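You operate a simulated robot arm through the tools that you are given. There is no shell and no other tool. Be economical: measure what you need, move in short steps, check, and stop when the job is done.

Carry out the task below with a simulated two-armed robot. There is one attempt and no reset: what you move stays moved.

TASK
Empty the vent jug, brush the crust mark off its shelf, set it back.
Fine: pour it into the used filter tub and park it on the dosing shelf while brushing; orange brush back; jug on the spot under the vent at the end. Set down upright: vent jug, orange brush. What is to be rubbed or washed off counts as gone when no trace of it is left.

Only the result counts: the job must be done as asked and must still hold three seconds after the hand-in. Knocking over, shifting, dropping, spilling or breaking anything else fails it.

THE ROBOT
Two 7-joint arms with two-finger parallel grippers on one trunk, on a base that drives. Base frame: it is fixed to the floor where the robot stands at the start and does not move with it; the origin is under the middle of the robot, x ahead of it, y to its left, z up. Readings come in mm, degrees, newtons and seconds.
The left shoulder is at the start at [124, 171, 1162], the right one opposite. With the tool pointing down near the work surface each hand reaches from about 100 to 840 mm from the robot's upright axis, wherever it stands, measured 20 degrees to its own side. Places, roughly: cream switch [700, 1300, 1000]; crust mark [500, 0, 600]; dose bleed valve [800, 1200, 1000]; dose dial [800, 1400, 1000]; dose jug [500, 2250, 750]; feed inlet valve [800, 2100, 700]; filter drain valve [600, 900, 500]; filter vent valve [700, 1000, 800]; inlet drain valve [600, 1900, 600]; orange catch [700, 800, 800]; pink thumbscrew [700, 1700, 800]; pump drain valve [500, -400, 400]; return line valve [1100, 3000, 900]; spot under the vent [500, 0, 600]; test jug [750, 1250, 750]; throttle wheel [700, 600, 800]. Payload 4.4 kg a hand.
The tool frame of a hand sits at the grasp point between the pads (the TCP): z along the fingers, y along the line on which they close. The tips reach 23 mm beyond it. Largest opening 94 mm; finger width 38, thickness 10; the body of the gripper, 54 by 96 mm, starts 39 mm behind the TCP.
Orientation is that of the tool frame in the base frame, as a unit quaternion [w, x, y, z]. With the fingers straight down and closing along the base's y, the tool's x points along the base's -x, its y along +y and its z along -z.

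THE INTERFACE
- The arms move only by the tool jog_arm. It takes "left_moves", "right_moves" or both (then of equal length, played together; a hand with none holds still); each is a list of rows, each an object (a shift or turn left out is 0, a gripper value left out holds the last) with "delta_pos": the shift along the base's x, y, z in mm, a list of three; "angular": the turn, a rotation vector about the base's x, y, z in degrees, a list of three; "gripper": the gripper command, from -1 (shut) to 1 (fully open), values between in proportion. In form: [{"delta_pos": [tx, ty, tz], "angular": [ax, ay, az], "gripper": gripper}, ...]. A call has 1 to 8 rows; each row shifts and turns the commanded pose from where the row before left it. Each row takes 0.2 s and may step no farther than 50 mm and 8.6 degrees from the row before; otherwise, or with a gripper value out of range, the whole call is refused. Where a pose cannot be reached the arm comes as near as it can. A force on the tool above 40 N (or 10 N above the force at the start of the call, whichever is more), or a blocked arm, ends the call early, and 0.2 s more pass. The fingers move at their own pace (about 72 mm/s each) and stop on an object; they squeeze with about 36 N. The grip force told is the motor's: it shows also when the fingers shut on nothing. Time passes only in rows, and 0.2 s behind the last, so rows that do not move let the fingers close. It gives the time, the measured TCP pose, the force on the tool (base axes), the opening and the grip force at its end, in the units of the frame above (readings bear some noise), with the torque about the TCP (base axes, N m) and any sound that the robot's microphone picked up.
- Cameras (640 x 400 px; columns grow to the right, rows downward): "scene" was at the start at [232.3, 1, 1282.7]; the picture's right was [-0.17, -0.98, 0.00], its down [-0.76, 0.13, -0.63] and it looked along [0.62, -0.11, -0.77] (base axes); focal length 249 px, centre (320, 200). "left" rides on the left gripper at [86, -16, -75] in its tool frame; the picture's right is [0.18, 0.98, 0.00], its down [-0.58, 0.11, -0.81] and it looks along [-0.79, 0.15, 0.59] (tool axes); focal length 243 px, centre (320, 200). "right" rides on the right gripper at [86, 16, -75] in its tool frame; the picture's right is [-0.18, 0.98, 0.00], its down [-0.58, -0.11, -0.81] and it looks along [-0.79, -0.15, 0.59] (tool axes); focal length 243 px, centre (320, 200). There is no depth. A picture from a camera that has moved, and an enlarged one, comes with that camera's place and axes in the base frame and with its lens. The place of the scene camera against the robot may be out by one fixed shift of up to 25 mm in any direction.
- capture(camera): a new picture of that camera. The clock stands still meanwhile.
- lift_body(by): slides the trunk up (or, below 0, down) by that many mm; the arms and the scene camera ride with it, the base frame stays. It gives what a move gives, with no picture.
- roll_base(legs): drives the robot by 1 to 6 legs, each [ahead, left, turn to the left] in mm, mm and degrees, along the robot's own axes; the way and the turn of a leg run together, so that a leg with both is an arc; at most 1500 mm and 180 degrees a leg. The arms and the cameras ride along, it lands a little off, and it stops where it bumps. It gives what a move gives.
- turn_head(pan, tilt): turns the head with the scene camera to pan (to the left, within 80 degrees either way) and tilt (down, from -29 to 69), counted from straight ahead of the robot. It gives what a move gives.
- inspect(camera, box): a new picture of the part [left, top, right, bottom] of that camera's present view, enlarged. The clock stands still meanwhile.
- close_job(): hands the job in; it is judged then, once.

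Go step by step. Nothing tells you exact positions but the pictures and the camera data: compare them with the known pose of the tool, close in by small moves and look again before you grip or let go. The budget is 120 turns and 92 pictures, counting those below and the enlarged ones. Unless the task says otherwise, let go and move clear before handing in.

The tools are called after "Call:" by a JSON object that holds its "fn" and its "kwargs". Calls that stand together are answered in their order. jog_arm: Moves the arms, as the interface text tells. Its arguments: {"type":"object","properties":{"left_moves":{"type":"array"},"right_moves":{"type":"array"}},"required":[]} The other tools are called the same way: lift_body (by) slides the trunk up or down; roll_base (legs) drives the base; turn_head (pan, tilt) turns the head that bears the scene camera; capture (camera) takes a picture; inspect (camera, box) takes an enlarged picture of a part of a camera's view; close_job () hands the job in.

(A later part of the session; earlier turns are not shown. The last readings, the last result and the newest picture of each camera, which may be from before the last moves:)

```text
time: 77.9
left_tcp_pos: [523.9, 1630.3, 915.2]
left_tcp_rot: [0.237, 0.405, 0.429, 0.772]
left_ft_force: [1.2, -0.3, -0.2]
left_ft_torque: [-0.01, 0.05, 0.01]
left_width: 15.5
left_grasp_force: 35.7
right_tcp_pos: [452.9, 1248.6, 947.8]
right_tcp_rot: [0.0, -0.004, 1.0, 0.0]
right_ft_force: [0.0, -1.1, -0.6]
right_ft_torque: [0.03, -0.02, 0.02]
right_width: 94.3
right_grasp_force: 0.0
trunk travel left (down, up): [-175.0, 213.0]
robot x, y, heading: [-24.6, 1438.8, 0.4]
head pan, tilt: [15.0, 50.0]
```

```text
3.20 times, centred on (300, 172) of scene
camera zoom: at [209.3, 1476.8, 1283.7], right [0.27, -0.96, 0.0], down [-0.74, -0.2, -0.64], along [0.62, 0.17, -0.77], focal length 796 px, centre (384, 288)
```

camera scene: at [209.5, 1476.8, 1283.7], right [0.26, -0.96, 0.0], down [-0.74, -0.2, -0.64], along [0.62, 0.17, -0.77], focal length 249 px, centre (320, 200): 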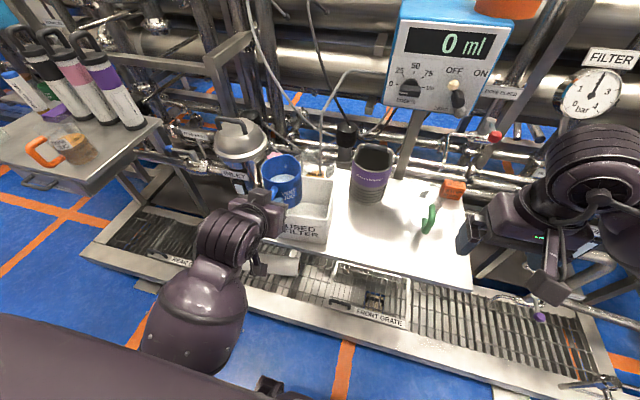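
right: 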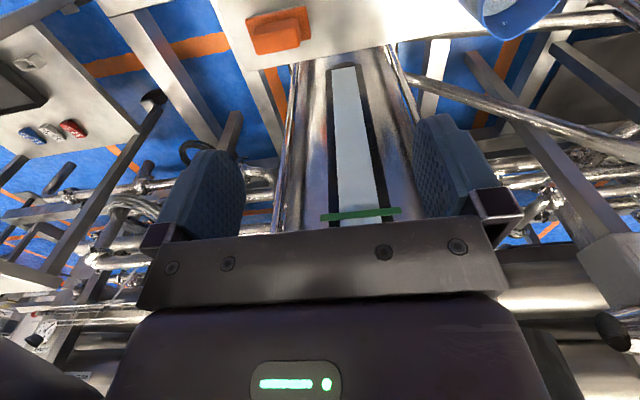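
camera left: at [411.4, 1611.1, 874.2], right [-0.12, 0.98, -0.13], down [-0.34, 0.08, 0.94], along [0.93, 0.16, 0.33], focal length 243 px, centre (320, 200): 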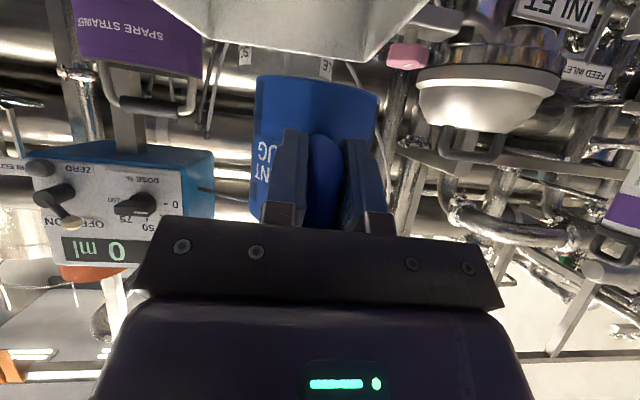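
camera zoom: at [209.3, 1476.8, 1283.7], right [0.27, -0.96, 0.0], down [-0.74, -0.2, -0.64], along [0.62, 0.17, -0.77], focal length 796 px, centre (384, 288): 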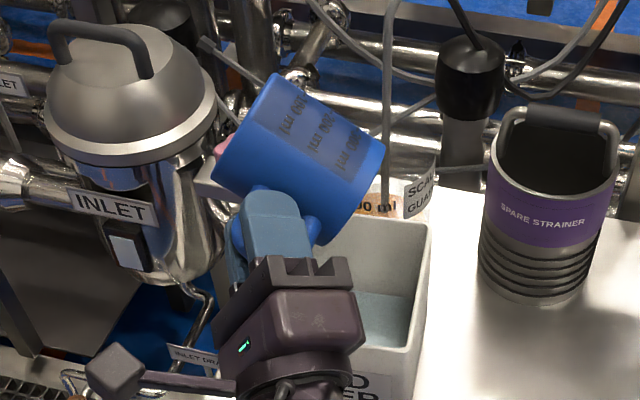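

The water is in the tub and the jug is light now. I hold a moment for drips, then roll it back upright.

Call:
{"fn": "jog_arm", "kwargs": {"left_moves": [{}, {}, {}, {"angular": [-8, 0, 0]}, {"angular": [-8, 0, 0]}, {"angular": [-8, 0, 0]}, {"angular": [-8, 0, 0]}, {"angular": [-8, 0, 0]}]}}

Call:
{"fn": "jog_arm", "kwargs": {"left_moves": [{"angular": [-8, 0, 0]}, {"angular": [-8, 0, 0]}, {"angular": [-8, 0, 0]}, {"angular": [-8, 0, 0]}, {"angular": [-8, 0, 0]}, {"angular": [-8, 0, 0]}, {"angular": [-8, 0, 0]}, {"angular": [-8, 0, 0]}]}}

Call:
{"fn": "jog_arm", "kwargs": {"left_moves": [{"angular": [-8, 0, 0]}, {"angular": [-8, 0, 0]}, {}]}}

Call:
{"fn": "inspect", "kwargs": {"camera": "scene", "box": [200, 110, 480, 285]}}

```text
time: 79.7
left_tcp_pos: [522.0, 1643.2, 908.7]
left_tcp_rot: [0.352, 0.312, 0.65, 0.597]
left_ft_force: [-0.7, 0.1, -0.4]
left_ft_torque: [-0.03, 0.07, 0.02]
left_width: 15.5
left_grasp_force: 35.8
right_tcp_pos: [453.7, 1246.6, 948.5]
right_tcp_rot: [0.0, -0.004, 1.0, 0.0]
right_ft_force: [0.0, 0.4, -0.9]
right_ft_torque: [-0.02, 0.0, -0.02]
right_width: 94.1
right_grasp_force: 0.1
trunk travel left (down, up): [-175.0, 213.0]
robot x, y, heading: [-23.4, 1440.5, 0.2]
head pan, tilt: [15.0, 50.0]
```

```text
time: 80.4
left_tcp_pos: [518.2, 1661.1, 901.1]
left_tcp_rot: [0.381, 0.283, 0.71, 0.52]
left_ft_force: [0.4, 0.8, -0.9]
left_ft_torque: [-0.03, 0.09, 0.03]
left_width: 15.5
left_grasp_force: 36.1
right_tcp_pos: [454.8, 1247.1, 948.6]
right_tcp_rot: [-0.001, -0.003, 1.0, 0.0]
right_ft_force: [0.7, 0.1, 0.1]
right_ft_torque: [0.03, 0.03, -0.04]
right_width: 94.2
right_grasp_force: 0.1
trunk travel left (down, up): [-175.0, 213.0]
robot x, y, heading: [-20.2, 1442.5, 0.4]
head pan, tilt: [15.0, 50.0]
stopped in row 3 (left hand): the arm was blocked; the commanded pose is now the measured one
```

```text
time: 81.2
left_tcp_pos: [512.7, 1676.2, 893.0]
left_tcp_rot: [0.404, 0.245, 0.765, 0.437]
left_ft_force: [-0.2, 0.6, -1.3]
left_ft_torque: [-0.04, 0.03, 0.02]
left_width: 15.5
left_grasp_force: 35.6
right_tcp_pos: [453.9, 1248.0, 948.4]
right_tcp_rot: [0.0, -0.004, 1.0, 0.0]
right_ft_force: [-0.6, -0.2, -0.4]
right_ft_torque: [-0.01, 0.02, 0.0]
right_width: 94.0
right_grasp_force: 0.0
trunk travel left (down, up): [-175.0, 213.0]
robot x, y, heading: [-20.0, 1442.8, 0.3]
head pan, tilt: [15.0, 50.0]
```

```text
2.29 times, centred on (340, 198) of scene
camera zoom: at [209.3, 1476.8, 1283.7], right [0.27, -0.96, 0.0], down [-0.74, -0.2, -0.64], along [0.62, 0.17, -0.77], focal length 569 px, centre (274, 206)
```

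zoom: 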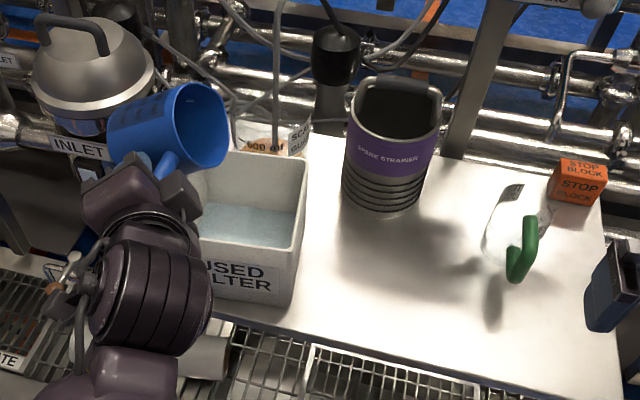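

The arm drifted while rolling back, apparently a joint limit (forces are tiny). I first bring the hand back over the tub, away from the inlet strainer, without turning.

Call:
{"fn": "jog_arm", "kwargs": {"left_moves": [{"delta_pos": [-10, -15, 10]}, {"delta_pos": [-10, -20, 10]}, {"delta_pos": [-10, -20, 10]}, {}]}}

Call:
{"fn": "capture", "kwargs": {"camera": "scene"}}

```text
time: 81.8
left_tcp_pos: [500.5, 1659.3, 915.5]
left_tcp_rot: [0.405, 0.265, 0.735, 0.475]
left_ft_force: [0.1, 0.4, -0.8]
left_ft_torque: [0.02, 0.07, -0.03]
left_width: 15.4
left_grasp_force: 35.9
right_tcp_pos: [454.0, 1248.8, 949.3]
right_tcp_rot: [-0.001, -0.004, 1.0, 0.0]
right_ft_force: [0.1, 0.1, -0.1]
right_ft_torque: [0.01, 0.0, 0.02]
right_width: 93.9
right_grasp_force: 0.1
trunk travel left (down, up): [-175.0, 213.0]
robot x, y, heading: [-18.0, 1443.1, 0.4]
head pan, tilt: [15.0, 50.0]
stopped in row 3 (left hand): the arm was blocked; the commanded pose is now the measured one
```

```text
57 pictures are left
camera scene: at [209.3, 1476.9, 1283.7], right [0.27, -0.96, 0.0], down [-0.74, -0.2, -0.64], along [0.62, 0.17, -0.77], focal length 249 px, centre (320, 200)
```

scene: 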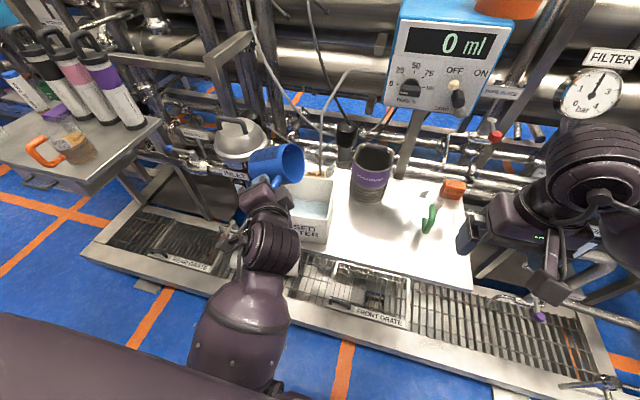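

The jug is empty and clear. I retreat toward the robot to free the joints, then try the roll again.

Call:
{"fn": "jog_arm", "kwargs": {"left_moves": [{"delta_pos": [-20, 0, 10]}, {"delta_pos": [-30, 0, 10]}, {"delta_pos": [-30, 0, 10]}, {"delta_pos": [-30, 0, 5]}, {}]}}

Call:
{"fn": "jog_arm", "kwargs": {"left_moves": [{"angular": [-5, 0, 0]}, {"angular": [-5, 0, 0]}, {"angular": [-5, 0, 0]}, {}]}}

```text
time: 83.0
left_tcp_pos: [432.4, 1669.9, 945.1]
left_tcp_rot: [0.401, 0.275, 0.721, 0.494]
left_ft_force: [0.7, 0.2, -1.5]
left_ft_torque: [-0.05, 0.06, 0.03]
left_width: 15.6
left_grasp_force: 35.8
left hand out of reach, approached as far as the arm can: row 3, 4
right_tcp_pos: [454.0, 1247.7, 948.3]
right_tcp_rot: [0.0, -0.003, 1.0, 0.0]
right_ft_force: [0.1, -1.2, 1.1]
right_ft_torque: [0.0, 0.03, 0.03]
right_width: 94.1
right_grasp_force: 0.1
trunk travel left (down, up): [-175.0, 213.0]
robot x, y, heading: [-21.4, 1444.6, 0.4]
head pan, tilt: [15.0, 50.0]
```

```text
time: 83.4
left_tcp_pos: [426.9, 1680.3, 939.7]
left_tcp_rot: [0.398, 0.327, 0.684, 0.516]
left_ft_force: [0.1, -0.4, -0.8]
left_ft_torque: [0.03, 0.1, 0.02]
left_width: 15.4
left_grasp_force: 36.0
left hand out of reach, approached as far as the arm can: row 2
right_tcp_pos: [453.9, 1247.7, 947.7]
right_tcp_rot: [0.0, -0.004, 1.0, -0.001]
right_ft_force: [-0.4, 0.3, 0.3]
right_ft_torque: [-0.01, 0.04, 0.0]
right_width: 94.0
right_grasp_force: 0.1
trunk travel left (down, up): [-175.0, 213.0]
robot x, y, heading: [-18.2, 1441.0, 0.6]
head pan, tilt: [15.0, 50.0]
stopped in row 2 (left hand): the arm was blocked; the commanded pose is now the measured one
```

Still limited, so retreating is the wrong way. I look at the arm's shape before choosing.

Call:
{"fn": "turn_head", "kwargs": {"pan": 30, "tilt": 55}}

Call:
{"fn": "capture", "kwargs": {"camera": "scene"}}

```text
time: 84.2
left_tcp_pos: [427.7, 1679.9, 939.4]
left_tcp_rot: [0.4, 0.326, 0.685, 0.515]
left_ft_force: [0.7, -0.3, -1.1]
left_ft_torque: [-0.01, 0.05, 0.02]
left_width: 15.7
left_grasp_force: 36.1
right_tcp_pos: [454.8, 1248.0, 948.1]
right_tcp_rot: [0.001, -0.004, 1.0, 0.0]
right_ft_force: [-0.2, 0.5, -0.3]
right_ft_torque: [-0.03, -0.01, 0.01]
right_width: 93.8
right_grasp_force: 0.1
trunk travel left (down, up): [-175.0, 213.0]
robot x, y, heading: [-20.3, 1443.9, 0.4]
head pan, tilt: [30.0, 55.0]
```

```text
56 pictures are left
camera scene: at [197.3, 1492.9, 1277.2], right [0.51, -0.86, 0.0], down [-0.71, -0.41, -0.57], along [0.5, 0.29, -0.82], focal length 249 px, centre (320, 200)
```

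scene: 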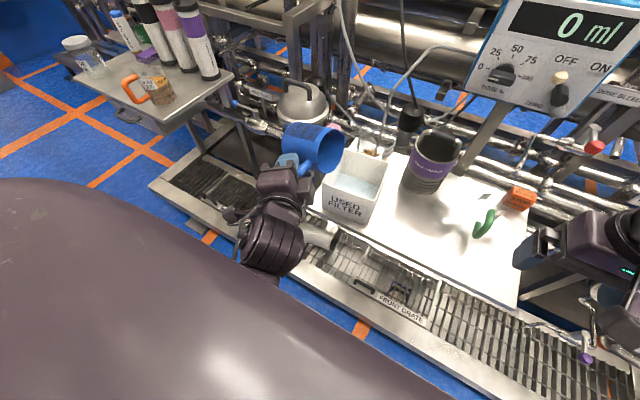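

The elbow has folded under; extending the arm should free it. I move outward over the tub, then try the roll back in small steps.

Call:
{"fn": "jog_arm", "kwargs": {"left_moves": [{"delta_pos": [25, -10, 3]}, {"delta_pos": [30, -12, 3]}, {"delta_pos": [30, -12, 0]}, {"delta_pos": [30, -12, 0]}, {"delta_pos": [20, -5, 0]}, {}]}}

Call:
{"fn": "jog_arm", "kwargs": {"left_moves": [{"angular": [-4, 0, 0]}, {"angular": [-4, 0, 0]}, {"angular": [-4, 0, 0]}, {"angular": [-4, 0, 0]}, {}]}}

```text
time: 85.3
left_tcp_pos: [546.9, 1658.7, 938.2]
left_tcp_rot: [0.374, 0.356, 0.648, 0.56]
left_ft_force: [-0.9, 0.1, -1.8]
left_ft_torque: [-0.01, 0.04, 0.01]
left_width: 15.6
left_grasp_force: 36.4
right_tcp_pos: [454.0, 1248.1, 949.8]
right_tcp_rot: [-0.001, -0.004, 1.0, 0.0]
right_ft_force: [-0.1, -0.5, -0.6]
right_ft_torque: [-0.01, 0.02, -0.01]
right_width: 93.8
right_grasp_force: 0.2
trunk travel left (down, up): [-175.0, 213.0]
robot x, y, heading: [-24.6, 1440.9, 0.4]
head pan, tilt: [30.0, 55.0]
stopped in row 5 (left hand): the arm was blocked; the commanded pose is now the measured one
```

```text
time: 86.5
left_tcp_pos: [543.0, 1669.5, 931.7]
left_tcp_rot: [0.409, 0.313, 0.709, 0.482]
left_ft_force: [-0.1, -0.1, -1.1]
left_ft_torque: [-0.02, 0.07, 0.05]
left_width: 16.0
left_grasp_force: 35.3
right_tcp_pos: [454.2, 1248.1, 949.0]
right_tcp_rot: [0.001, -0.004, 1.0, 0.0]
right_ft_force: [0.1, -0.1, 0.2]
right_ft_torque: [0.02, 0.0, -0.01]
right_width: 94.0
right_grasp_force: 0.1
trunk travel left (down, up): [-175.0, 213.0]
robot x, y, heading: [-20.7, 1439.6, 0.3]
head pan, tilt: [30.0, 55.0]
```

It rolls here with some drift. I keep going in small steps while lifting and steering back toward -y.

Call:
{"fn": "jog_arm", "kwargs": {"left_moves": [{"delta_pos": [0, -5, 5], "angular": [-4, 0, 0]}, {"delta_pos": [0, -5, 5], "angular": [-4, 0, 0]}, {"delta_pos": [0, -5, 5], "angular": [-4, 0, 0]}, {"delta_pos": [0, -5, 5], "angular": [-4, 0, 0]}, {}]}}

Call:
{"fn": "capture", "kwargs": {"camera": "scene"}}

```text
time: 87.5
left_tcp_pos: [545.1, 1669.3, 951.6]
left_tcp_rot: [0.437, 0.274, 0.748, 0.417]
left_ft_force: [-0.2, -0.2, -1.3]
left_ft_torque: [-0.03, 0.06, 0.01]
left_width: 15.3
left_grasp_force: 36.4
right_tcp_pos: [453.9, 1247.6, 949.3]
right_tcp_rot: [0.0, -0.005, 1.0, 0.0]
right_ft_force: [0.2, 0.4, 0.5]
right_ft_torque: [0.01, -0.01, -0.02]
right_width: 94.1
right_grasp_force: 0.1
trunk travel left (down, up): [-175.0, 213.0]
robot x, y, heading: [-21.5, 1441.2, 0.2]
head pan, tilt: [30.0, 55.0]
stopped in row 5 (left hand): the arm was blocked; the commanded pose is now the measured one
```

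```text
55 pictures are left
camera scene: at [197.3, 1493.1, 1277.2], right [0.51, -0.86, 0.0], down [-0.71, -0.41, -0.57], along [0.49, 0.29, -0.82], focal length 249 px, centre (320, 200)
```

scene: 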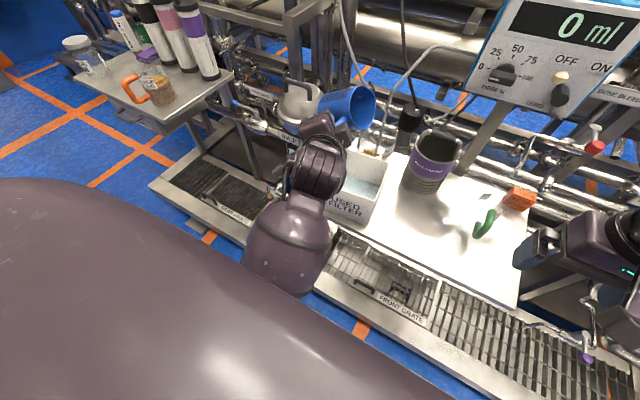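

Progress; the jug is clear of the inlet strainer. I continue with stronger -y steering.

Call:
{"fn": "jog_arm", "kwargs": {"left_moves": [{"delta_pos": [0, -10, 0]}, {"delta_pos": [0, -10, 0]}, {"delta_pos": [0, -10, 0]}, {"angular": [-4, 0, 0]}, {"angular": [-4, 0, 0]}, {"angular": [-4, 0, 0]}, {"angular": [-4, 0, 0]}, {}]}}

Call:
{"fn": "jog_arm", "kwargs": {"left_moves": [{"angular": [-4, 0, 0]}, {"angular": [-4, 0, 0]}, {"angular": [-4, 0, 0]}, {"angular": [-4, 0, 0]}, {}]}}

```text
time: 89.5
left_tcp_pos: [544.1, 1663.9, 943.8]
left_tcp_rot: [0.456, 0.238, 0.781, 0.354]
left_ft_force: [-0.2, -0.6, -0.8]
left_ft_torque: [-0.03, 0.06, 0.02]
left_width: 15.5
left_grasp_force: 35.8
right_tcp_pos: [453.6, 1248.4, 949.1]
right_tcp_rot: [0.0, -0.005, 1.0, 0.0]
right_ft_force: [0.1, -0.4, 0.4]
right_ft_torque: [0.03, 0.01, -0.02]
right_width: 94.2
right_grasp_force: 0.1
trunk travel left (down, up): [-175.0, 213.0]
robot x, y, heading: [-20.3, 1438.7, 0.5]
head pan, tilt: [30.0, 55.0]
stopped in row 8 (left hand): the arm was blocked; the commanded pose is now the measured one
```

```text
time: 90.7
left_tcp_pos: [539.7, 1673.0, 939.0]
left_tcp_rot: [0.476, 0.18, 0.822, 0.256]
left_ft_force: [-0.3, 0.5, -1.4]
left_ft_torque: [0.01, 0.07, 0.0]
left_width: 15.4
left_grasp_force: 36.0
right_tcp_pos: [454.8, 1247.9, 948.2]
right_tcp_rot: [0.0, -0.004, 1.0, 0.0]
right_ft_force: [0.1, -0.2, 0.2]
right_ft_torque: [-0.01, 0.0, 0.01]
right_width: 94.1
right_grasp_force: 0.1
trunk travel left (down, up): [-175.0, 213.0]
robot x, y, heading: [-19.6, 1441.5, 0.4]
head pan, tilt: [30.0, 55.0]
```

About 37° of roll left. I continue.

Call:
{"fn": "jog_arm", "kwargs": {"left_moves": [{"angular": [-5, 0, 0]}, {"angular": [-5, 0, 0]}, {"angular": [-5, 0, 0]}, {"angular": [-5, 0, 0]}, {"angular": [-5, 0, 0]}, {"angular": [-5, 0, 0]}, {}]}}

Call:
{"fn": "inspect", "kwargs": {"camera": "scene", "box": [220, 60, 460, 210]}}

```text
time: 92.3
left_tcp_pos: [540.8, 1669.1, 941.9]
left_tcp_rot: [0.509, 0.043, 0.859, 0.029]
left_ft_force: [-0.2, -0.3, -1.2]
left_ft_torque: [0.04, 0.1, -0.01]
left_width: 15.6
left_grasp_force: 36.3
right_tcp_pos: [454.0, 1248.3, 949.3]
right_tcp_rot: [0.001, -0.004, 1.0, 0.0]
right_ft_force: [1.3, -1.1, 0.4]
right_ft_torque: [-0.01, 0.01, 0.01]
right_width: 94.1
right_grasp_force: 0.1
trunk travel left (down, up): [-175.0, 213.0]
robot x, y, heading: [-18.8, 1440.5, 0.2]
head pan, tilt: [30.0, 55.0]
```

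```text
2.67 times, centred on (340, 135) of scene
camera zoom: at [197.3, 1493.0, 1277.2], right [0.51, -0.86, 0.0], down [-0.71, -0.41, -0.57], along [0.49, 0.29, -0.82], focal length 663 px, centre (267, 373)
```

zoom: 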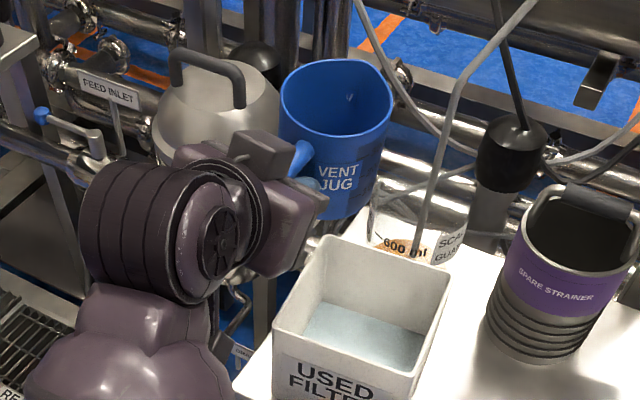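

The jug is empty. I correct its last few degrees of tilt, then back off slightly and drive right so it comes over the free part of the shelf.

Call:
{"fn": "jog_arm", "kwargs": {"left_moves": [{"angular": [-2, 2.7, 1]}, {"angular": [-1.9, 2.6, 1]}, {}]}}

Call:
{"fn": "roll_base", "kwargs": {"legs": [[-90, 0, 0], [0, -255, 0]]}}

Call:
{"fn": "turn_head", "kwargs": {"pan": 5, "tilt": 50}}

Call:
{"fn": "capture", "kwargs": {"camera": "scene"}}

Call:
{"fn": "capture", "kwargs": {"camera": "left"}}

```text
time: 93.1
left_tcp_pos: [540.9, 1672.8, 938.2]
left_tcp_rot: [0.466, 0.013, 0.885, 0.013]
left_ft_force: [-0.2, -0.3, -0.2]
left_ft_torque: [0.03, 0.08, -0.02]
left_width: 15.7
left_grasp_force: 35.4
right_tcp_pos: [454.6, 1248.4, 947.8]
right_tcp_rot: [0.0, -0.003, 1.0, 0.0]
right_ft_force: [0.2, -0.6, -0.4]
right_ft_torque: [0.0, 0.04, -0.01]
right_width: 94.1
right_grasp_force: 0.0
trunk travel left (down, up): [-175.0, 213.0]
robot x, y, heading: [-24.0, 1439.5, 0.5]
head pan, tilt: [30.0, 55.0]
```

```text
time: 96.6
left_tcp_pos: [453.5, 1422.4, 943.7]
left_tcp_rot: [0.472, 0.011, 0.881, 0.015]
left_ft_force: [0.3, -0.6, -0.5]
left_ft_torque: [0.01, 0.04, 0.03]
left_width: 15.6
left_grasp_force: 36.3
right_tcp_pos: [366.4, 998.2, 947.3]
right_tcp_rot: [-0.001, -0.008, 1.0, 0.0]
right_ft_force: [0.8, -0.6, 0.1]
right_ft_torque: [-0.02, 0.01, -0.01]
right_width: 94.0
right_grasp_force: 0.2
trunk travel left (down, up): [-175.0, 213.0]
robot x, y, heading: [-111.0, 1188.0, 0.9]
head pan, tilt: [30.0, 55.0]
```

```text
time: 97.5
left_tcp_pos: [454.9, 1423.8, 943.4]
left_tcp_rot: [0.472, 0.011, 0.882, 0.017]
left_ft_force: [0.2, -0.3, -1.0]
left_ft_torque: [0.0, 0.06, 0.0]
left_width: 15.6
left_grasp_force: 36.1
right_tcp_pos: [366.8, 999.0, 948.0]
right_tcp_rot: [-0.001, -0.008, 1.0, 0.001]
right_ft_force: [0.7, -0.2, 0.7]
right_ft_torque: [0.01, -0.02, 0.0]
right_width: 94.3
right_grasp_force: 0.1
trunk travel left (down, up): [-175.0, 213.0]
robot x, y, heading: [-111.7, 1189.3, 0.7]
head pan, tilt: [5.0, 50.0]
```

```text
53 pictures are left
camera scene: at [123.3, 1212.8, 1283.7], right [0.1, -0.99, 0.0], down [-0.76, -0.08, -0.64], along [0.64, 0.07, -0.77], focal length 249 px, centre (320, 200)
```

scene: 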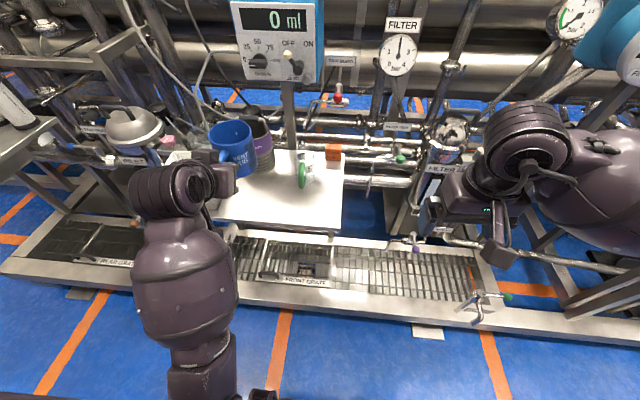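

```text
52 pictures are left
camera left: at [343.5, 1409.5, 911.7], right [-0.1, 0.99, -0.11], down [-0.35, 0.07, 0.93], along [0.93, 0.13, 0.34], focal length 243 px, centre (320, 200)
```

left: 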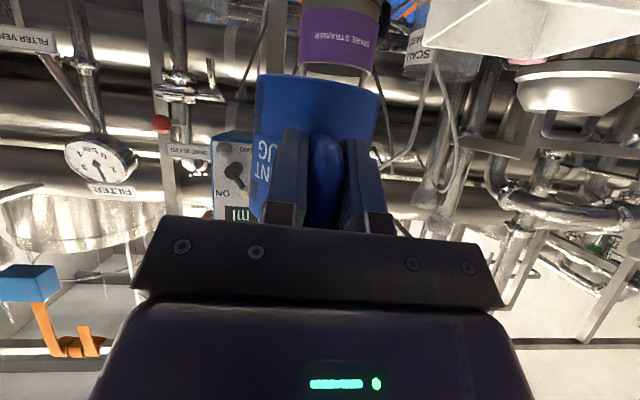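

The jug sits unchanged in the grip, above the free shelf area. I lower it in front part and look from the hand camera to get the shelf height.

Call:
{"fn": "jog_arm", "kwargs": {"left_moves": [{"delta_pos": [0, -8, -25]}, {"delta_pos": [0, -8, -25]}, {"delta_pos": [0, -8, -25]}, {"delta_pos": [0, 0, -25]}, {"delta_pos": [0, 0, -10]}, {}]}}

Call:
{"fn": "capture", "kwargs": {"camera": "left"}}

Call:
{"fn": "inspect", "kwargs": {"camera": "scene", "box": [180, 110, 380, 235]}}

```text
time: 98.9
left_tcp_pos: [454.3, 1397.5, 833.7]
left_tcp_rot: [0.473, 0.011, 0.881, 0.016]
left_ft_force: [0.7, -0.2, -1.6]
left_ft_torque: [-0.04, 0.1, -0.02]
left_width: 15.6
left_grasp_force: 36.2
right_tcp_pos: [367.2, 999.9, 949.1]
right_tcp_rot: [0.0, -0.008, 1.0, 0.0]
right_ft_force: [0.1, -0.6, 0.4]
right_ft_torque: [0.0, 0.01, 0.03]
right_width: 94.1
right_grasp_force: 0.1
trunk travel left (down, up): [-175.0, 213.0]
robot x, y, heading: [-110.6, 1186.3, 0.7]
head pan, tilt: [5.0, 50.0]
```

```text
51 pictures are left
camera left: at [343.7, 1382.7, 801.4], right [-0.1, 0.99, -0.12], down [-0.35, 0.08, 0.93], along [0.93, 0.13, 0.34], focal length 243 px, centre (320, 200)
```

left: 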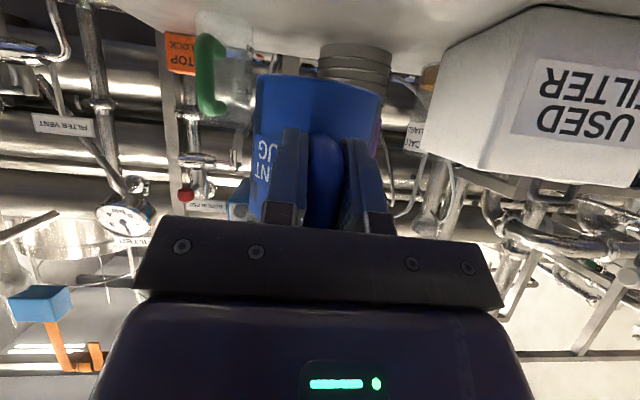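

```text
3.20 times, centred on (280, 172) of scene
camera zoom: at [123.3, 1212.7, 1283.7], right [0.1, -0.99, 0.0], down [-0.76, -0.08, -0.64], along [0.64, 0.07, -0.77], focal length 796 px, centre (448, 288)
```

zoom: 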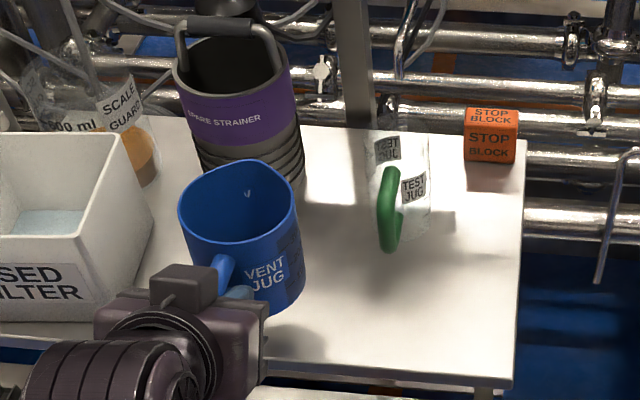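

Shelf top comes out near z 718. I move the jug in by 36 mm and descend toward it in steps.

Call:
{"fn": "jog_arm", "kwargs": {"left_moves": [{"delta_pos": [18, 0, -10]}, {"delta_pos": [18, 0, -15]}, {"delta_pos": [0, 0, -15]}, {"delta_pos": [0, 0, -6]}, {}]}}

Call:
{"fn": "capture", "kwargs": {"camera": "left"}}

Call:
{"fn": "inspect", "kwargs": {"camera": "scene", "box": [180, 110, 380, 235]}}

```text
time: 100.1
left_tcp_pos: [490.0, 1399.9, 786.8]
left_tcp_rot: [0.472, 0.01, 0.881, 0.016]
left_ft_force: [0.1, 0.5, -0.7]
left_ft_torque: [0.0, 0.06, -0.03]
left_width: 15.4
left_grasp_force: 36.0
right_tcp_pos: [366.9, 999.8, 949.1]
right_tcp_rot: [0.0, -0.008, 1.0, -0.001]
right_ft_force: [-0.3, 1.3, 0.9]
right_ft_torque: [-0.01, 0.01, 0.02]
right_width: 93.9
right_grasp_force: 0.1
trunk travel left (down, up): [-175.0, 213.0]
robot x, y, heading: [-107.8, 1190.8, 0.9]
head pan, tilt: [5.0, 50.0]
```

```text
49 pictures are left
camera left: at [380.1, 1385.1, 755.2], right [-0.1, 0.99, -0.12], down [-0.35, 0.08, 0.93], along [0.93, 0.13, 0.34], focal length 243 px, centre (320, 200)
```

left: 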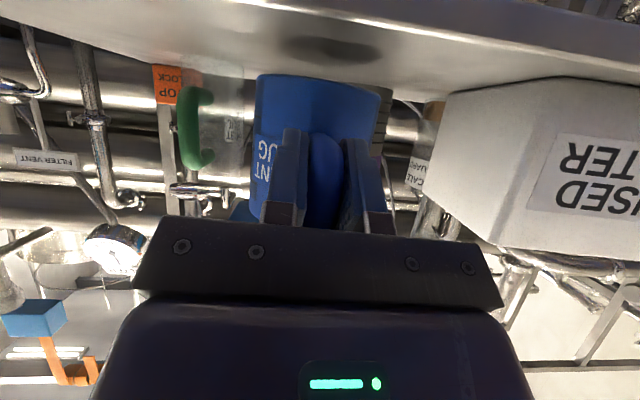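

```text
3.20 times, centred on (280, 172) of scene
camera zoom: at [123.3, 1212.7, 1283.7], right [0.1, -0.99, 0.0], down [-0.76, -0.08, -0.64], along [0.64, 0.07, -0.77], focal length 796 px, centre (448, 288)
```

zoom: 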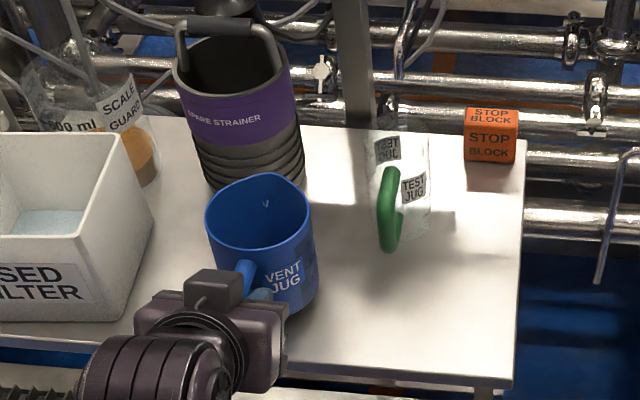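

The jug hovers maybe 20 mm up. I lower in fine steps and watch the force.

Call:
{"fn": "jog_arm", "kwargs": {"left_moves": [{"delta_pos": [0, 0, -4]}, {"delta_pos": [0, 0, -4]}, {"delta_pos": [0, 0, -3]}, {"delta_pos": [0, 0, -2]}, {}]}}

Call:
{"fn": "capture", "kwargs": {"camera": "left"}}

```text
time: 101.3
left_tcp_pos: [489.6, 1398.7, 773.8]
left_tcp_rot: [0.472, 0.011, 0.882, 0.015]
left_ft_force: [0.2, 0.1, -1.7]
left_ft_torque: [0.03, 0.04, -0.03]
left_width: 15.7
left_grasp_force: 35.7
right_tcp_pos: [367.8, 998.4, 948.0]
right_tcp_rot: [0.0, -0.008, 1.0, 0.0]
right_ft_force: [-0.2, 0.4, -0.3]
right_ft_torque: [-0.02, 0.0, 0.01]
right_width: 94.2
right_grasp_force: 0.1
trunk travel left (down, up): [-175.0, 213.0]
robot x, y, heading: [-110.6, 1188.6, 1.1]
head pan, tilt: [5.0, 50.0]
```

```text
47 pictures are left
camera left: at [379.8, 1383.9, 742.1], right [-0.1, 0.99, -0.12], down [-0.35, 0.08, 0.93], along [0.93, 0.13, 0.34], focal length 243 px, centre (320, 200)
```

left: 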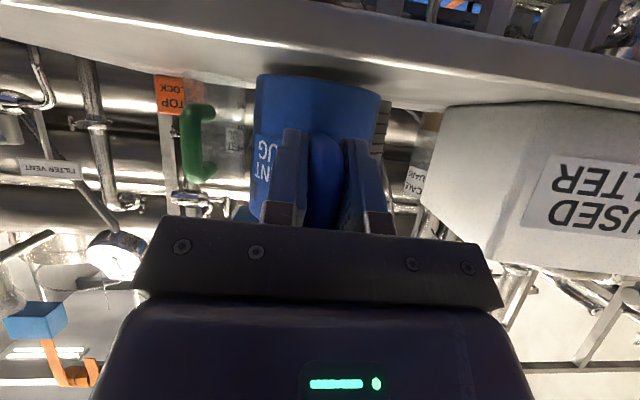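

Nearly touching. I continue in 2 mm steps.

Call:
{"fn": "jog_arm", "kwargs": {"left_moves": [{"delta_pos": [0, 0, -2]}, {"delta_pos": [0, 0, -2]}, {"delta_pos": [0, 0, -2]}, {}]}}

```text
time: 102.3
left_tcp_pos: [489.2, 1399.0, 769.5]
left_tcp_rot: [0.473, 0.011, 0.881, 0.015]
left_ft_force: [0.5, 0.1, 0.0]
left_ft_torque: [-0.11, -0.05, -0.03]
left_width: 15.5
left_grasp_force: 36.0
right_tcp_pos: [367.9, 999.6, 949.0]
right_tcp_rot: [-0.001, -0.008, 1.0, 0.0]
right_ft_force: [-0.1, -0.1, 0.1]
right_ft_torque: [0.01, 0.0, -0.01]
right_width: 93.7
right_grasp_force: 0.0
trunk travel left (down, up): [-175.0, 213.0]
robot x, y, heading: [-113.3, 1188.2, 0.7]
head pan, tilt: [5.0, 50.0]
```

Call:
{"fn": "jog_arm", "kwargs": {"left_moves": [{"delta_pos": [0, 0, -1]}, {"delta_pos": [0, 0, -1]}, {}]}}

Call:
{"fn": "inspect", "kwargs": {"camera": "left", "box": [220, 40, 420, 165]}}

```text
time: 103.1
left_tcp_pos: [489.1, 1399.2, 768.7]
left_tcp_rot: [0.474, 0.011, 0.88, 0.015]
left_ft_force: [-2.2, 1.9, 10.1]
left_ft_torque: [-0.37, -0.49, 0.0]
left_width: 15.5
left_grasp_force: 36.1
right_tcp_pos: [365.9, 998.3, 950.2]
right_tcp_rot: [0.001, -0.008, 1.0, 0.001]
right_ft_force: [-0.2, 0.2, -0.4]
right_ft_torque: [0.0, -0.01, 0.01]
right_width: 93.9
right_grasp_force: 0.0
trunk travel left (down, up): [-175.0, 213.0]
robot x, y, heading: [-112.3, 1188.4, 0.7]
head pan, tilt: [5.0, 50.0]
```

```text
3.20 times, centred on (320, 102) of left
camera zoom: at [379.6, 1384.8, 736.6], right [-0.1, 0.99, -0.12], down [-0.35, 0.08, 0.93], along [0.93, 0.13, 0.34], focal length 776 px, centre (320, 512)
```

zoom: 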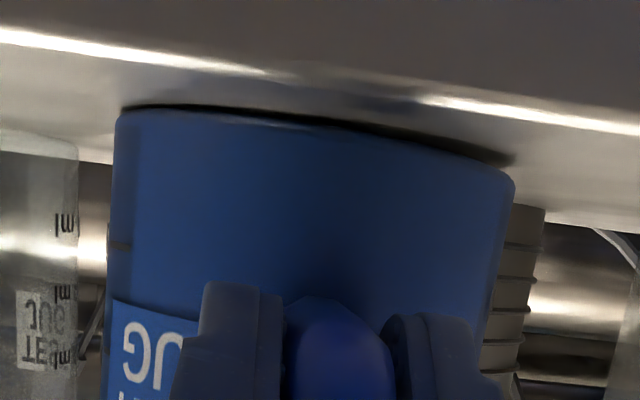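

The jug stands on the shelf (10 N up). I ease 1 mm, open the gripper and draw straight back.

Call:
{"fn": "jog_arm", "kwargs": {"left_moves": [{"delta_pos": [0, 0, 1]}, {"gripper": 0.3}, {"gripper": 0.3}, {}, {}]}}

Call:
{"fn": "jog_arm", "kwargs": {"left_moves": [{"delta_pos": [-20, 0, 10]}, {"delta_pos": [-25, 0, 13]}, {"delta_pos": [-25, 0, 13]}, {"delta_pos": [-20, 0, 13]}, {}]}}

Call:
{"fn": "capture", "kwargs": {"camera": "left"}}

Call:
{"fn": "inspect", "kwargs": {"camera": "scene", "box": [180, 110, 380, 235]}}

```text
time: 104.3
left_tcp_pos: [489.8, 1399.5, 769.0]
left_tcp_rot: [0.472, 0.011, 0.881, 0.016]
left_ft_force: [0.5, 0.4, -0.7]
left_ft_torque: [0.0, -0.01, 0.02]
left_width: 61.3
left_grasp_force: 0.1
right_tcp_pos: [366.7, 998.5, 948.8]
right_tcp_rot: [0.0, -0.008, 1.0, 0.0]
right_ft_force: [-0.1, 0.1, 0.2]
right_ft_torque: [0.02, 0.01, -0.01]
right_width: 93.9
right_grasp_force: 0.0
trunk travel left (down, up): [-175.0, 213.0]
robot x, y, heading: [-111.8, 1190.4, 0.8]
head pan, tilt: [5.0, 50.0]
```

```text
time: 105.5
left_tcp_pos: [400.6, 1398.9, 820.2]
left_tcp_rot: [0.472, 0.011, 0.882, 0.016]
left_ft_force: [0.1, -0.9, -0.2]
left_ft_torque: [-0.02, 0.01, 0.0]
left_width: 61.0
left_grasp_force: 0.0
right_tcp_pos: [367.0, 998.6, 948.2]
right_tcp_rot: [0.0, -0.008, 1.0, 0.0]
right_ft_force: [0.6, -0.9, 0.1]
right_ft_torque: [0.0, 0.01, -0.01]
right_width: 94.0
right_grasp_force: 0.0
trunk travel left (down, up): [-175.0, 213.0]
robot x, y, heading: [-110.1, 1188.3, 0.7]
head pan, tilt: [5.0, 50.0]
```

```text
45 pictures are left
camera left: at [291.1, 1384.9, 787.2], right [-0.1, 0.99, -0.12], down [-0.35, 0.08, 0.93], along [0.93, 0.13, 0.34], focal length 243 px, centre (320, 200)
```

left: 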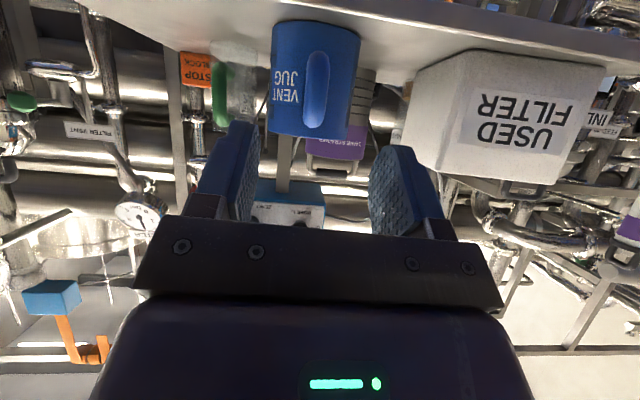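

```text
3.20 times, centred on (280, 172) of scene
camera zoom: at [123.4, 1212.7, 1283.7], right [0.1, -0.99, 0.0], down [-0.76, -0.08, -0.64], along [0.64, 0.07, -0.77], focal length 796 px, centre (448, 288)
```

zoom: 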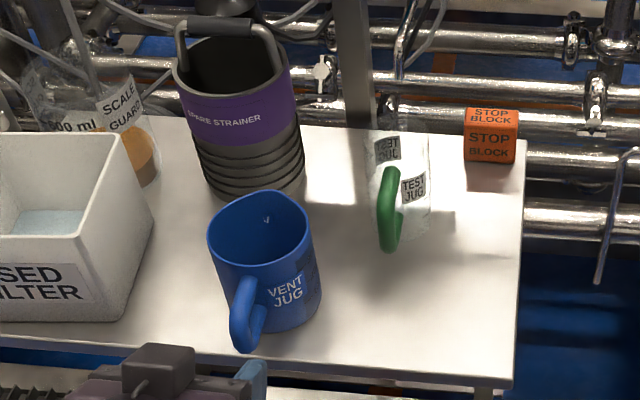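

The jug is parked upright and empty at TCP (489.8,1399.5,769). Now I raise and retract the left hand, then drive back to the vent shelf for the brush.

Call:
{"fn": "jog_arm", "kwargs": {"left_moves": [{"delta_pos": [-20, 0, 15]}, {"delta_pos": [-25, 0, 20]}, {"delta_pos": [-25, 0, 20]}, {"delta_pos": [-20, 0, 20]}, {}]}}

Call:
{"fn": "roll_base", "kwargs": {"legs": [[-140, 0, -0.8], [0, -620, 0], [0, -620, 0]]}}

Call:
{"fn": "turn_head", "kwargs": {"pan": 0, "tilt": 52}}

Call:
{"fn": "capture", "kwargs": {"camera": "scene"}}

Call:
{"fn": "inspect", "kwargs": {"camera": "scene", "box": [240, 120, 440, 245]}}

```text
time: 106.7
left_tcp_pos: [331.7, 1409.3, 864.3]
left_tcp_rot: [0.472, 0.058, 0.878, 0.046]
left_ft_force: [0.7, -0.6, -0.2]
left_ft_torque: [0.0, -0.06, 0.01]
left_width: 61.2
left_grasp_force: 0.0
left hand out of reach, approached as far as the arm can: row 3, 4
right_tcp_pos: [368.1, 998.8, 949.9]
right_tcp_rot: [0.0, -0.008, 1.0, 0.001]
right_ft_force: [-1.0, 0.2, -0.3]
right_ft_torque: [0.0, -0.01, 0.02]
right_width: 94.1
right_grasp_force: 0.1
trunk travel left (down, up): [-175.0, 213.0]
robot x, y, heading: [-115.7, 1188.2, 0.7]
head pan, tilt: [5.0, 50.0]
```

```text
time: 119.1
left_tcp_pos: [199.3, 162.7, 861.6]
left_tcp_rot: [0.47, 0.066, 0.879, 0.042]
left_ft_force: [0.0, 0.2, 0.6]
left_ft_torque: [0.03, 0.03, 0.02]
left_width: 61.2
left_grasp_force: 0.1
right_tcp_pos: [231.0, -248.2, 949.4]
right_tcp_rot: [0.001, 0.0, 1.0, 0.0]
right_ft_force: [0.2, 0.4, 0.5]
right_ft_torque: [0.0, 0.0, -0.02]
right_width: 94.1
right_grasp_force: 0.1
trunk travel left (down, up): [-175.0, 213.0]
robot x, y, heading: [-245.9, -50.1, 0.0]
head pan, tilt: [5.0, 50.0]
```

```text
time: 119.7
left_tcp_pos: [199.0, 162.1, 860.9]
left_tcp_rot: [0.47, 0.066, 0.879, 0.043]
left_ft_force: [-0.2, -0.6, -0.2]
left_ft_torque: [-0.01, 0.01, 0.0]
left_width: 61.3
left_grasp_force: 0.2
right_tcp_pos: [230.4, -247.5, 948.4]
right_tcp_rot: [-0.001, 0.0, 1.0, 0.0]
right_ft_force: [-0.2, -0.2, -0.4]
right_ft_torque: [0.01, 0.0, 0.02]
right_width: 94.2
right_grasp_force: 0.1
trunk travel left (down, up): [-175.0, 213.0]
robot x, y, heading: [-245.3, -47.7, -0.1]
head pan, tilt: [0.0, 52.0]
```

```text
43 pictures are left
camera scene: at [-12.1, -37.1, 1281.1], right [0.0, -1.0, 0.0], down [-0.79, 0.0, -0.62], along [0.62, 0.0, -0.79], focal length 249 px, centre (320, 200)
```

scene: 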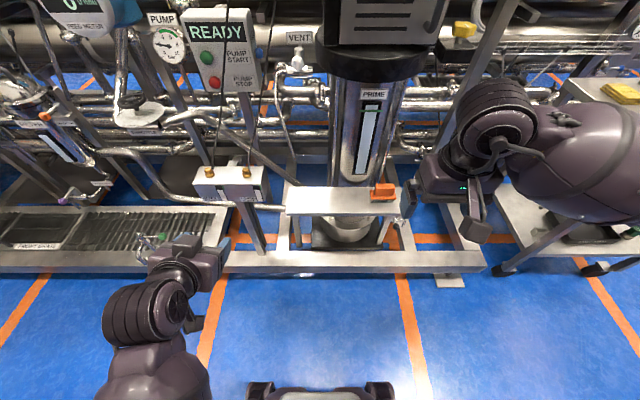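

```text
3.20 times, centred on (340, 182) of scene
camera zoom: at [-12.1, -37.1, 1281.1], right [0.0, -1.0, 0.0], down [-0.79, 0.0, -0.62], along [0.62, 0.0, -0.79], focal length 796 px, centre (256, 256)
```

zoom: 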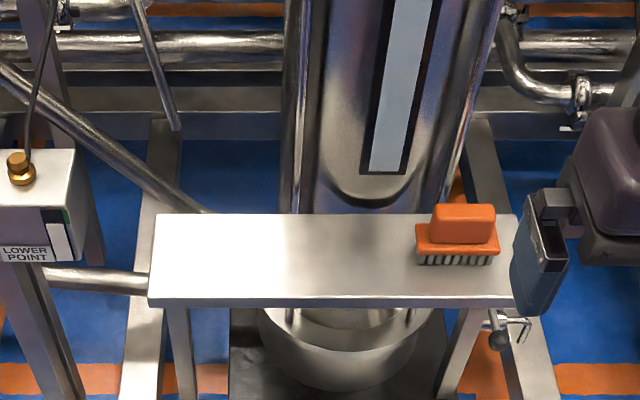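

The shelf is bare but I don't see an obvious mark; I zoom tighter.

Call:
{"fn": "inspect", "kwargs": {"camera": "scene", "box": [280, 178, 344, 218]}}

```text
10.00 times, centred on (312, 198) of scene
camera zoom: at [-12.1, -37.1, 1281.1], right [0.0, -1.0, 0.0], down [-0.79, 0.0, -0.62], along [0.62, 0.0, -0.79], focal length 2488 px, centre (400, 220)
```

zoom: 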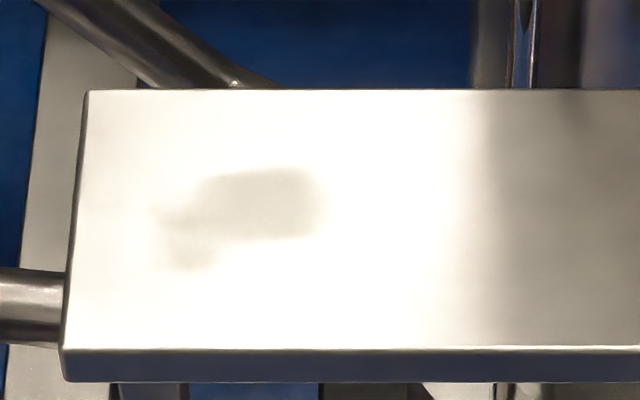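

A faint irregular mark lies just where the jug stood, about (509, 8), ~60×45 mm. I drive forward 165 mm and bring the right hand over the brush.

Call:
{"fn": "roll_base", "kwargs": {"legs": [[165, 0, 0]]}}

Call:
{"fn": "jog_arm", "kwargs": {"right_moves": [{"delta_pos": [20, -2, -25]}, {"delta_pos": [20, -2, -25]}, {"delta_pos": [10, 0, -25]}, {"delta_pos": [0, 0, -25]}, {}]}}

Call:
{"fn": "capture", "kwargs": {"camera": "right"}}

Call:
{"fn": "inspect", "kwargs": {"camera": "scene", "box": [220, 180, 460, 330]}}

```text
time: 121.1
left_tcp_pos: [358.9, 161.1, 861.7]
left_tcp_rot: [0.47, 0.068, 0.879, 0.042]
left_ft_force: [0.9, 0.8, 0.2]
left_ft_torque: [-0.05, 0.01, 0.0]
left_width: 61.0
left_grasp_force: 0.1
right_tcp_pos: [388.2, -249.8, 948.2]
right_tcp_rot: [0.0, 0.002, 1.0, 0.0]
right_ft_force: [0.0, 0.4, -0.5]
right_ft_torque: [-0.02, 0.0, -0.01]
right_width: 94.1
right_grasp_force: 0.0
trunk travel left (down, up): [-175.0, 213.0]
robot x, y, heading: [-85.3, -50.6, -0.2]
head pan, tilt: [0.0, 52.0]
```

```text
time: 122.3
left_tcp_pos: [358.9, 161.4, 861.5]
left_tcp_rot: [0.47, 0.068, 0.879, 0.042]
left_ft_force: [-1.0, -0.7, -0.6]
left_ft_torque: [-0.03, 0.0, 0.02]
left_width: 61.0
left_grasp_force: 0.0
right_tcp_pos: [438.6, -253.1, 848.0]
right_tcp_rot: [0.0, 0.001, 1.0, 0.0]
right_ft_force: [-0.4, -0.1, 0.0]
right_ft_torque: [-0.01, 0.02, 0.02]
right_width: 93.9
right_grasp_force: 0.2
trunk travel left (down, up): [-175.0, 213.0]
robot x, y, heading: [-87.0, -48.7, -0.2]
head pan, tilt: [0.0, 52.0]
```

```text
40 pictures are left
camera right: at [350.7, -238.2, 922.4], right [0.19, 0.98, 0.0], down [0.58, -0.11, 0.81], along [0.79, -0.15, -0.59], focal length 243 px, centre (320, 200)
```

right: 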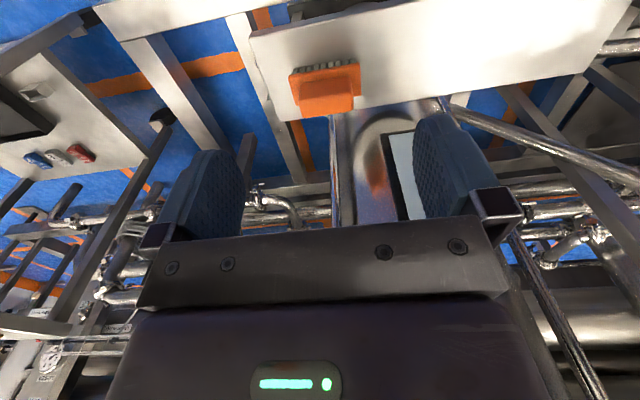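

```text
2.67 times, centred on (340, 255) of scene
camera zoom: at [146.0, -38.2, 1281.1], right [0.0, -1.0, 0.0], down [-0.79, 0.0, -0.62], along [0.62, 0.0, -0.79], focal length 663 px, centre (267, 53)
```

zoom: 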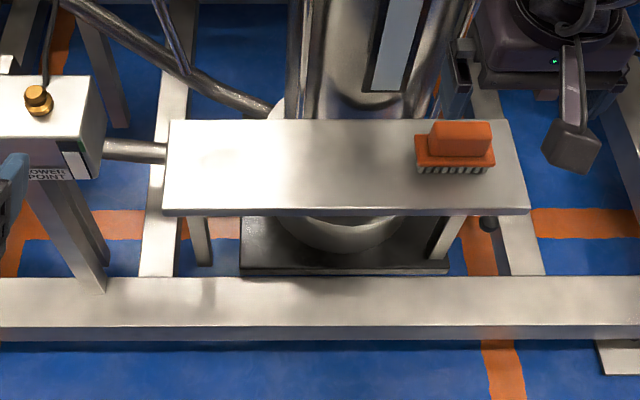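

The brush block centre is about (501,-260), aligned with y; the block is ~57 mm long. I move above it and descend part way.

Call:
{"fn": "jog_arm", "kwargs": {"right_moves": [{"delta_pos": [30, -4, -20]}, {"delta_pos": [31, -3, -30]}, {"delta_pos": [0, 0, -40]}, {"delta_pos": [0, 0, -28]}, {}]}}

Call:
{"fn": "capture", "kwargs": {"camera": "right"}}

Call:
{"fn": "inspect", "kwargs": {"camera": "scene", "box": [320, 180, 460, 267]}}

```text
time: 123.5
left_tcp_pos: [359.1, 160.9, 862.2]
left_tcp_rot: [0.471, 0.069, 0.879, 0.041]
left_ft_force: [0.1, -0.7, 0.1]
left_ft_torque: [0.02, -0.03, 0.02]
left_width: 61.0
left_grasp_force: 0.1
right_tcp_pos: [498.0, -259.1, 727.3]
right_tcp_rot: [0.001, 0.002, 1.0, 0.0]
right_ft_force: [-0.1, 0.3, -0.6]
right_ft_torque: [0.01, 0.03, -0.03]
right_width: 94.2
right_grasp_force: 0.0
trunk travel left (down, up): [-175.0, 213.0]
robot x, y, heading: [-87.8, -50.9, -0.0]
head pan, tilt: [0.0, 52.0]
```

```text
38 pictures are left
camera right: at [409.7, -244.9, 802.1], right [0.19, 0.98, 0.0], down [0.58, -0.11, 0.81], along [0.79, -0.15, -0.59], focal length 243 px, centre (320, 200)
```

right: 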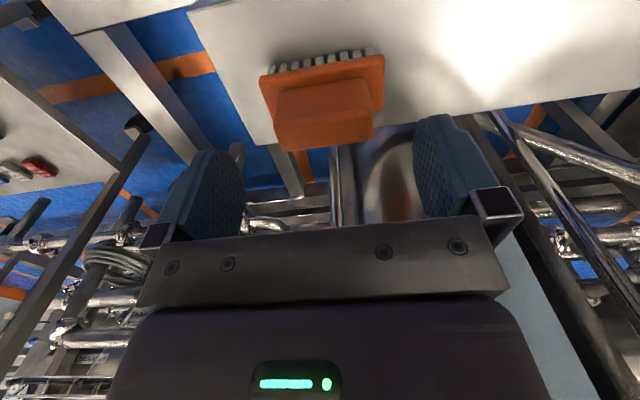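

```text
4.57 times, centred on (390, 224) of scene
camera zoom: at [146.0, -38.2, 1281.1], right [0.0, -1.0, 0.0], down [-0.79, 0.0, -0.62], along [0.62, 0.0, -0.79], focal length 1137 px, centre (0, 93)
```

zoom: 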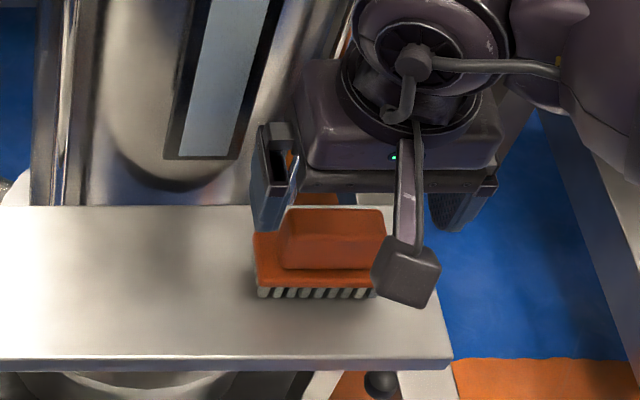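

Aligned in y; I shift 8 mm forward and descend so the tips straddle the block.

Call:
{"fn": "jog_arm", "kwargs": {"right_moves": [{"delta_pos": [8, -1, -15]}, {"delta_pos": [0, 0, -15]}, {"delta_pos": [0, 0, -12]}, {}]}}

Call:
{"fn": "capture", "kwargs": {"camera": "right"}}

Call:
{"fn": "inspect", "kwargs": {"camera": "scene", "box": [320, 180, 460, 267]}}

```text
time: 124.5
left_tcp_pos: [358.4, 161.6, 861.3]
left_tcp_rot: [0.47, 0.069, 0.879, 0.041]
left_ft_force: [-0.4, -0.1, 0.3]
left_ft_torque: [0.0, 0.01, 0.01]
left_width: 61.1
left_grasp_force: 0.0
right_tcp_pos: [505.7, -261.2, 688.5]
right_tcp_rot: [0.0, 0.001, 1.0, 0.0]
right_ft_force: [0.4, -0.9, -0.6]
right_ft_torque: [0.0, -0.03, -0.03]
right_width: 94.0
right_grasp_force: 0.1
trunk travel left (down, up): [-175.0, 213.0]
robot x, y, heading: [-85.2, -50.1, -0.4]
head pan, tilt: [0.0, 52.0]
```

```text
36 pictures are left
camera right: at [418.1, -246.2, 762.5], right [0.19, 0.98, 0.0], down [0.58, -0.11, 0.81], along [0.79, -0.15, -0.59], focal length 243 px, centre (320, 200)
```

right: 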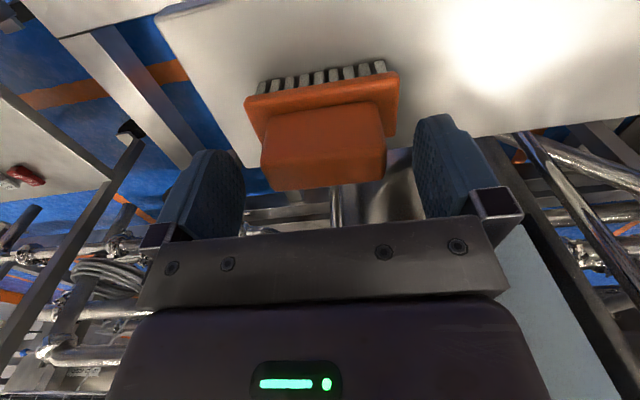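

```text
4.57 times, centred on (390, 224) of scene
camera zoom: at [146.1, -38.2, 1281.1], right [0.0, -1.0, 0.0], down [-0.79, 0.0, -0.62], along [0.62, 0.0, -0.79], focal length 1137 px, centre (0, 93)
```

zoom: 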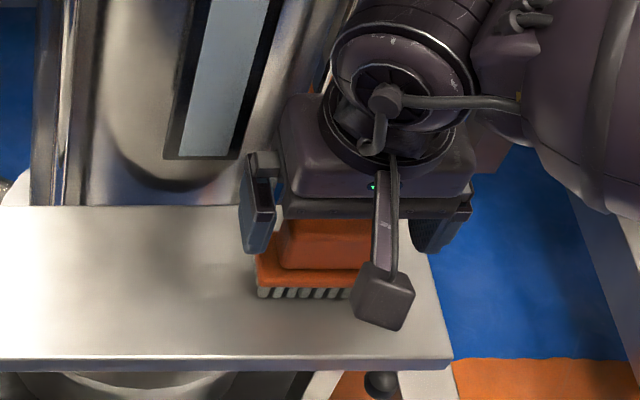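

The block sits z≈642–670 with centre near x 505. I descend 16 mm and close.

Call:
{"fn": "jog_arm", "kwargs": {"right_moves": [{"delta_pos": [0, 0, -8]}, {"delta_pos": [0, 0, -8]}, {}]}}

Call:
{"fn": "capture", "kwargs": {"camera": "right"}}

```text
time: 125.3
left_tcp_pos: [358.8, 159.9, 860.9]
left_tcp_rot: [0.47, 0.068, 0.879, 0.041]
left_ft_force: [-0.2, 0.3, -0.7]
left_ft_torque: [0.0, 0.02, 0.0]
left_width: 61.0
left_grasp_force: 0.1
right_tcp_pos: [506.0, -261.5, 673.2]
right_tcp_rot: [0.0, 0.003, 1.0, 0.0]
right_ft_force: [-0.7, -0.1, 0.2]
right_ft_torque: [0.01, -0.03, 0.01]
right_width: 94.2
right_grasp_force: 0.1
trunk travel left (down, up): [-175.0, 213.0]
robot x, y, heading: [-85.2, -54.9, -0.3]
head pan, tilt: [0.0, 52.0]
```

```text
34 pictures are left
camera right: at [418.9, -246.4, 746.3], right [0.19, 0.98, 0.0], down [0.58, -0.11, 0.81], along [0.79, -0.15, -0.59], focal length 243 px, centre (320, 200)
```

right: 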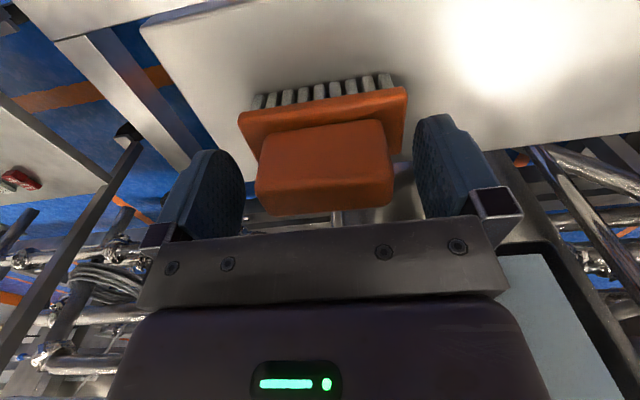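

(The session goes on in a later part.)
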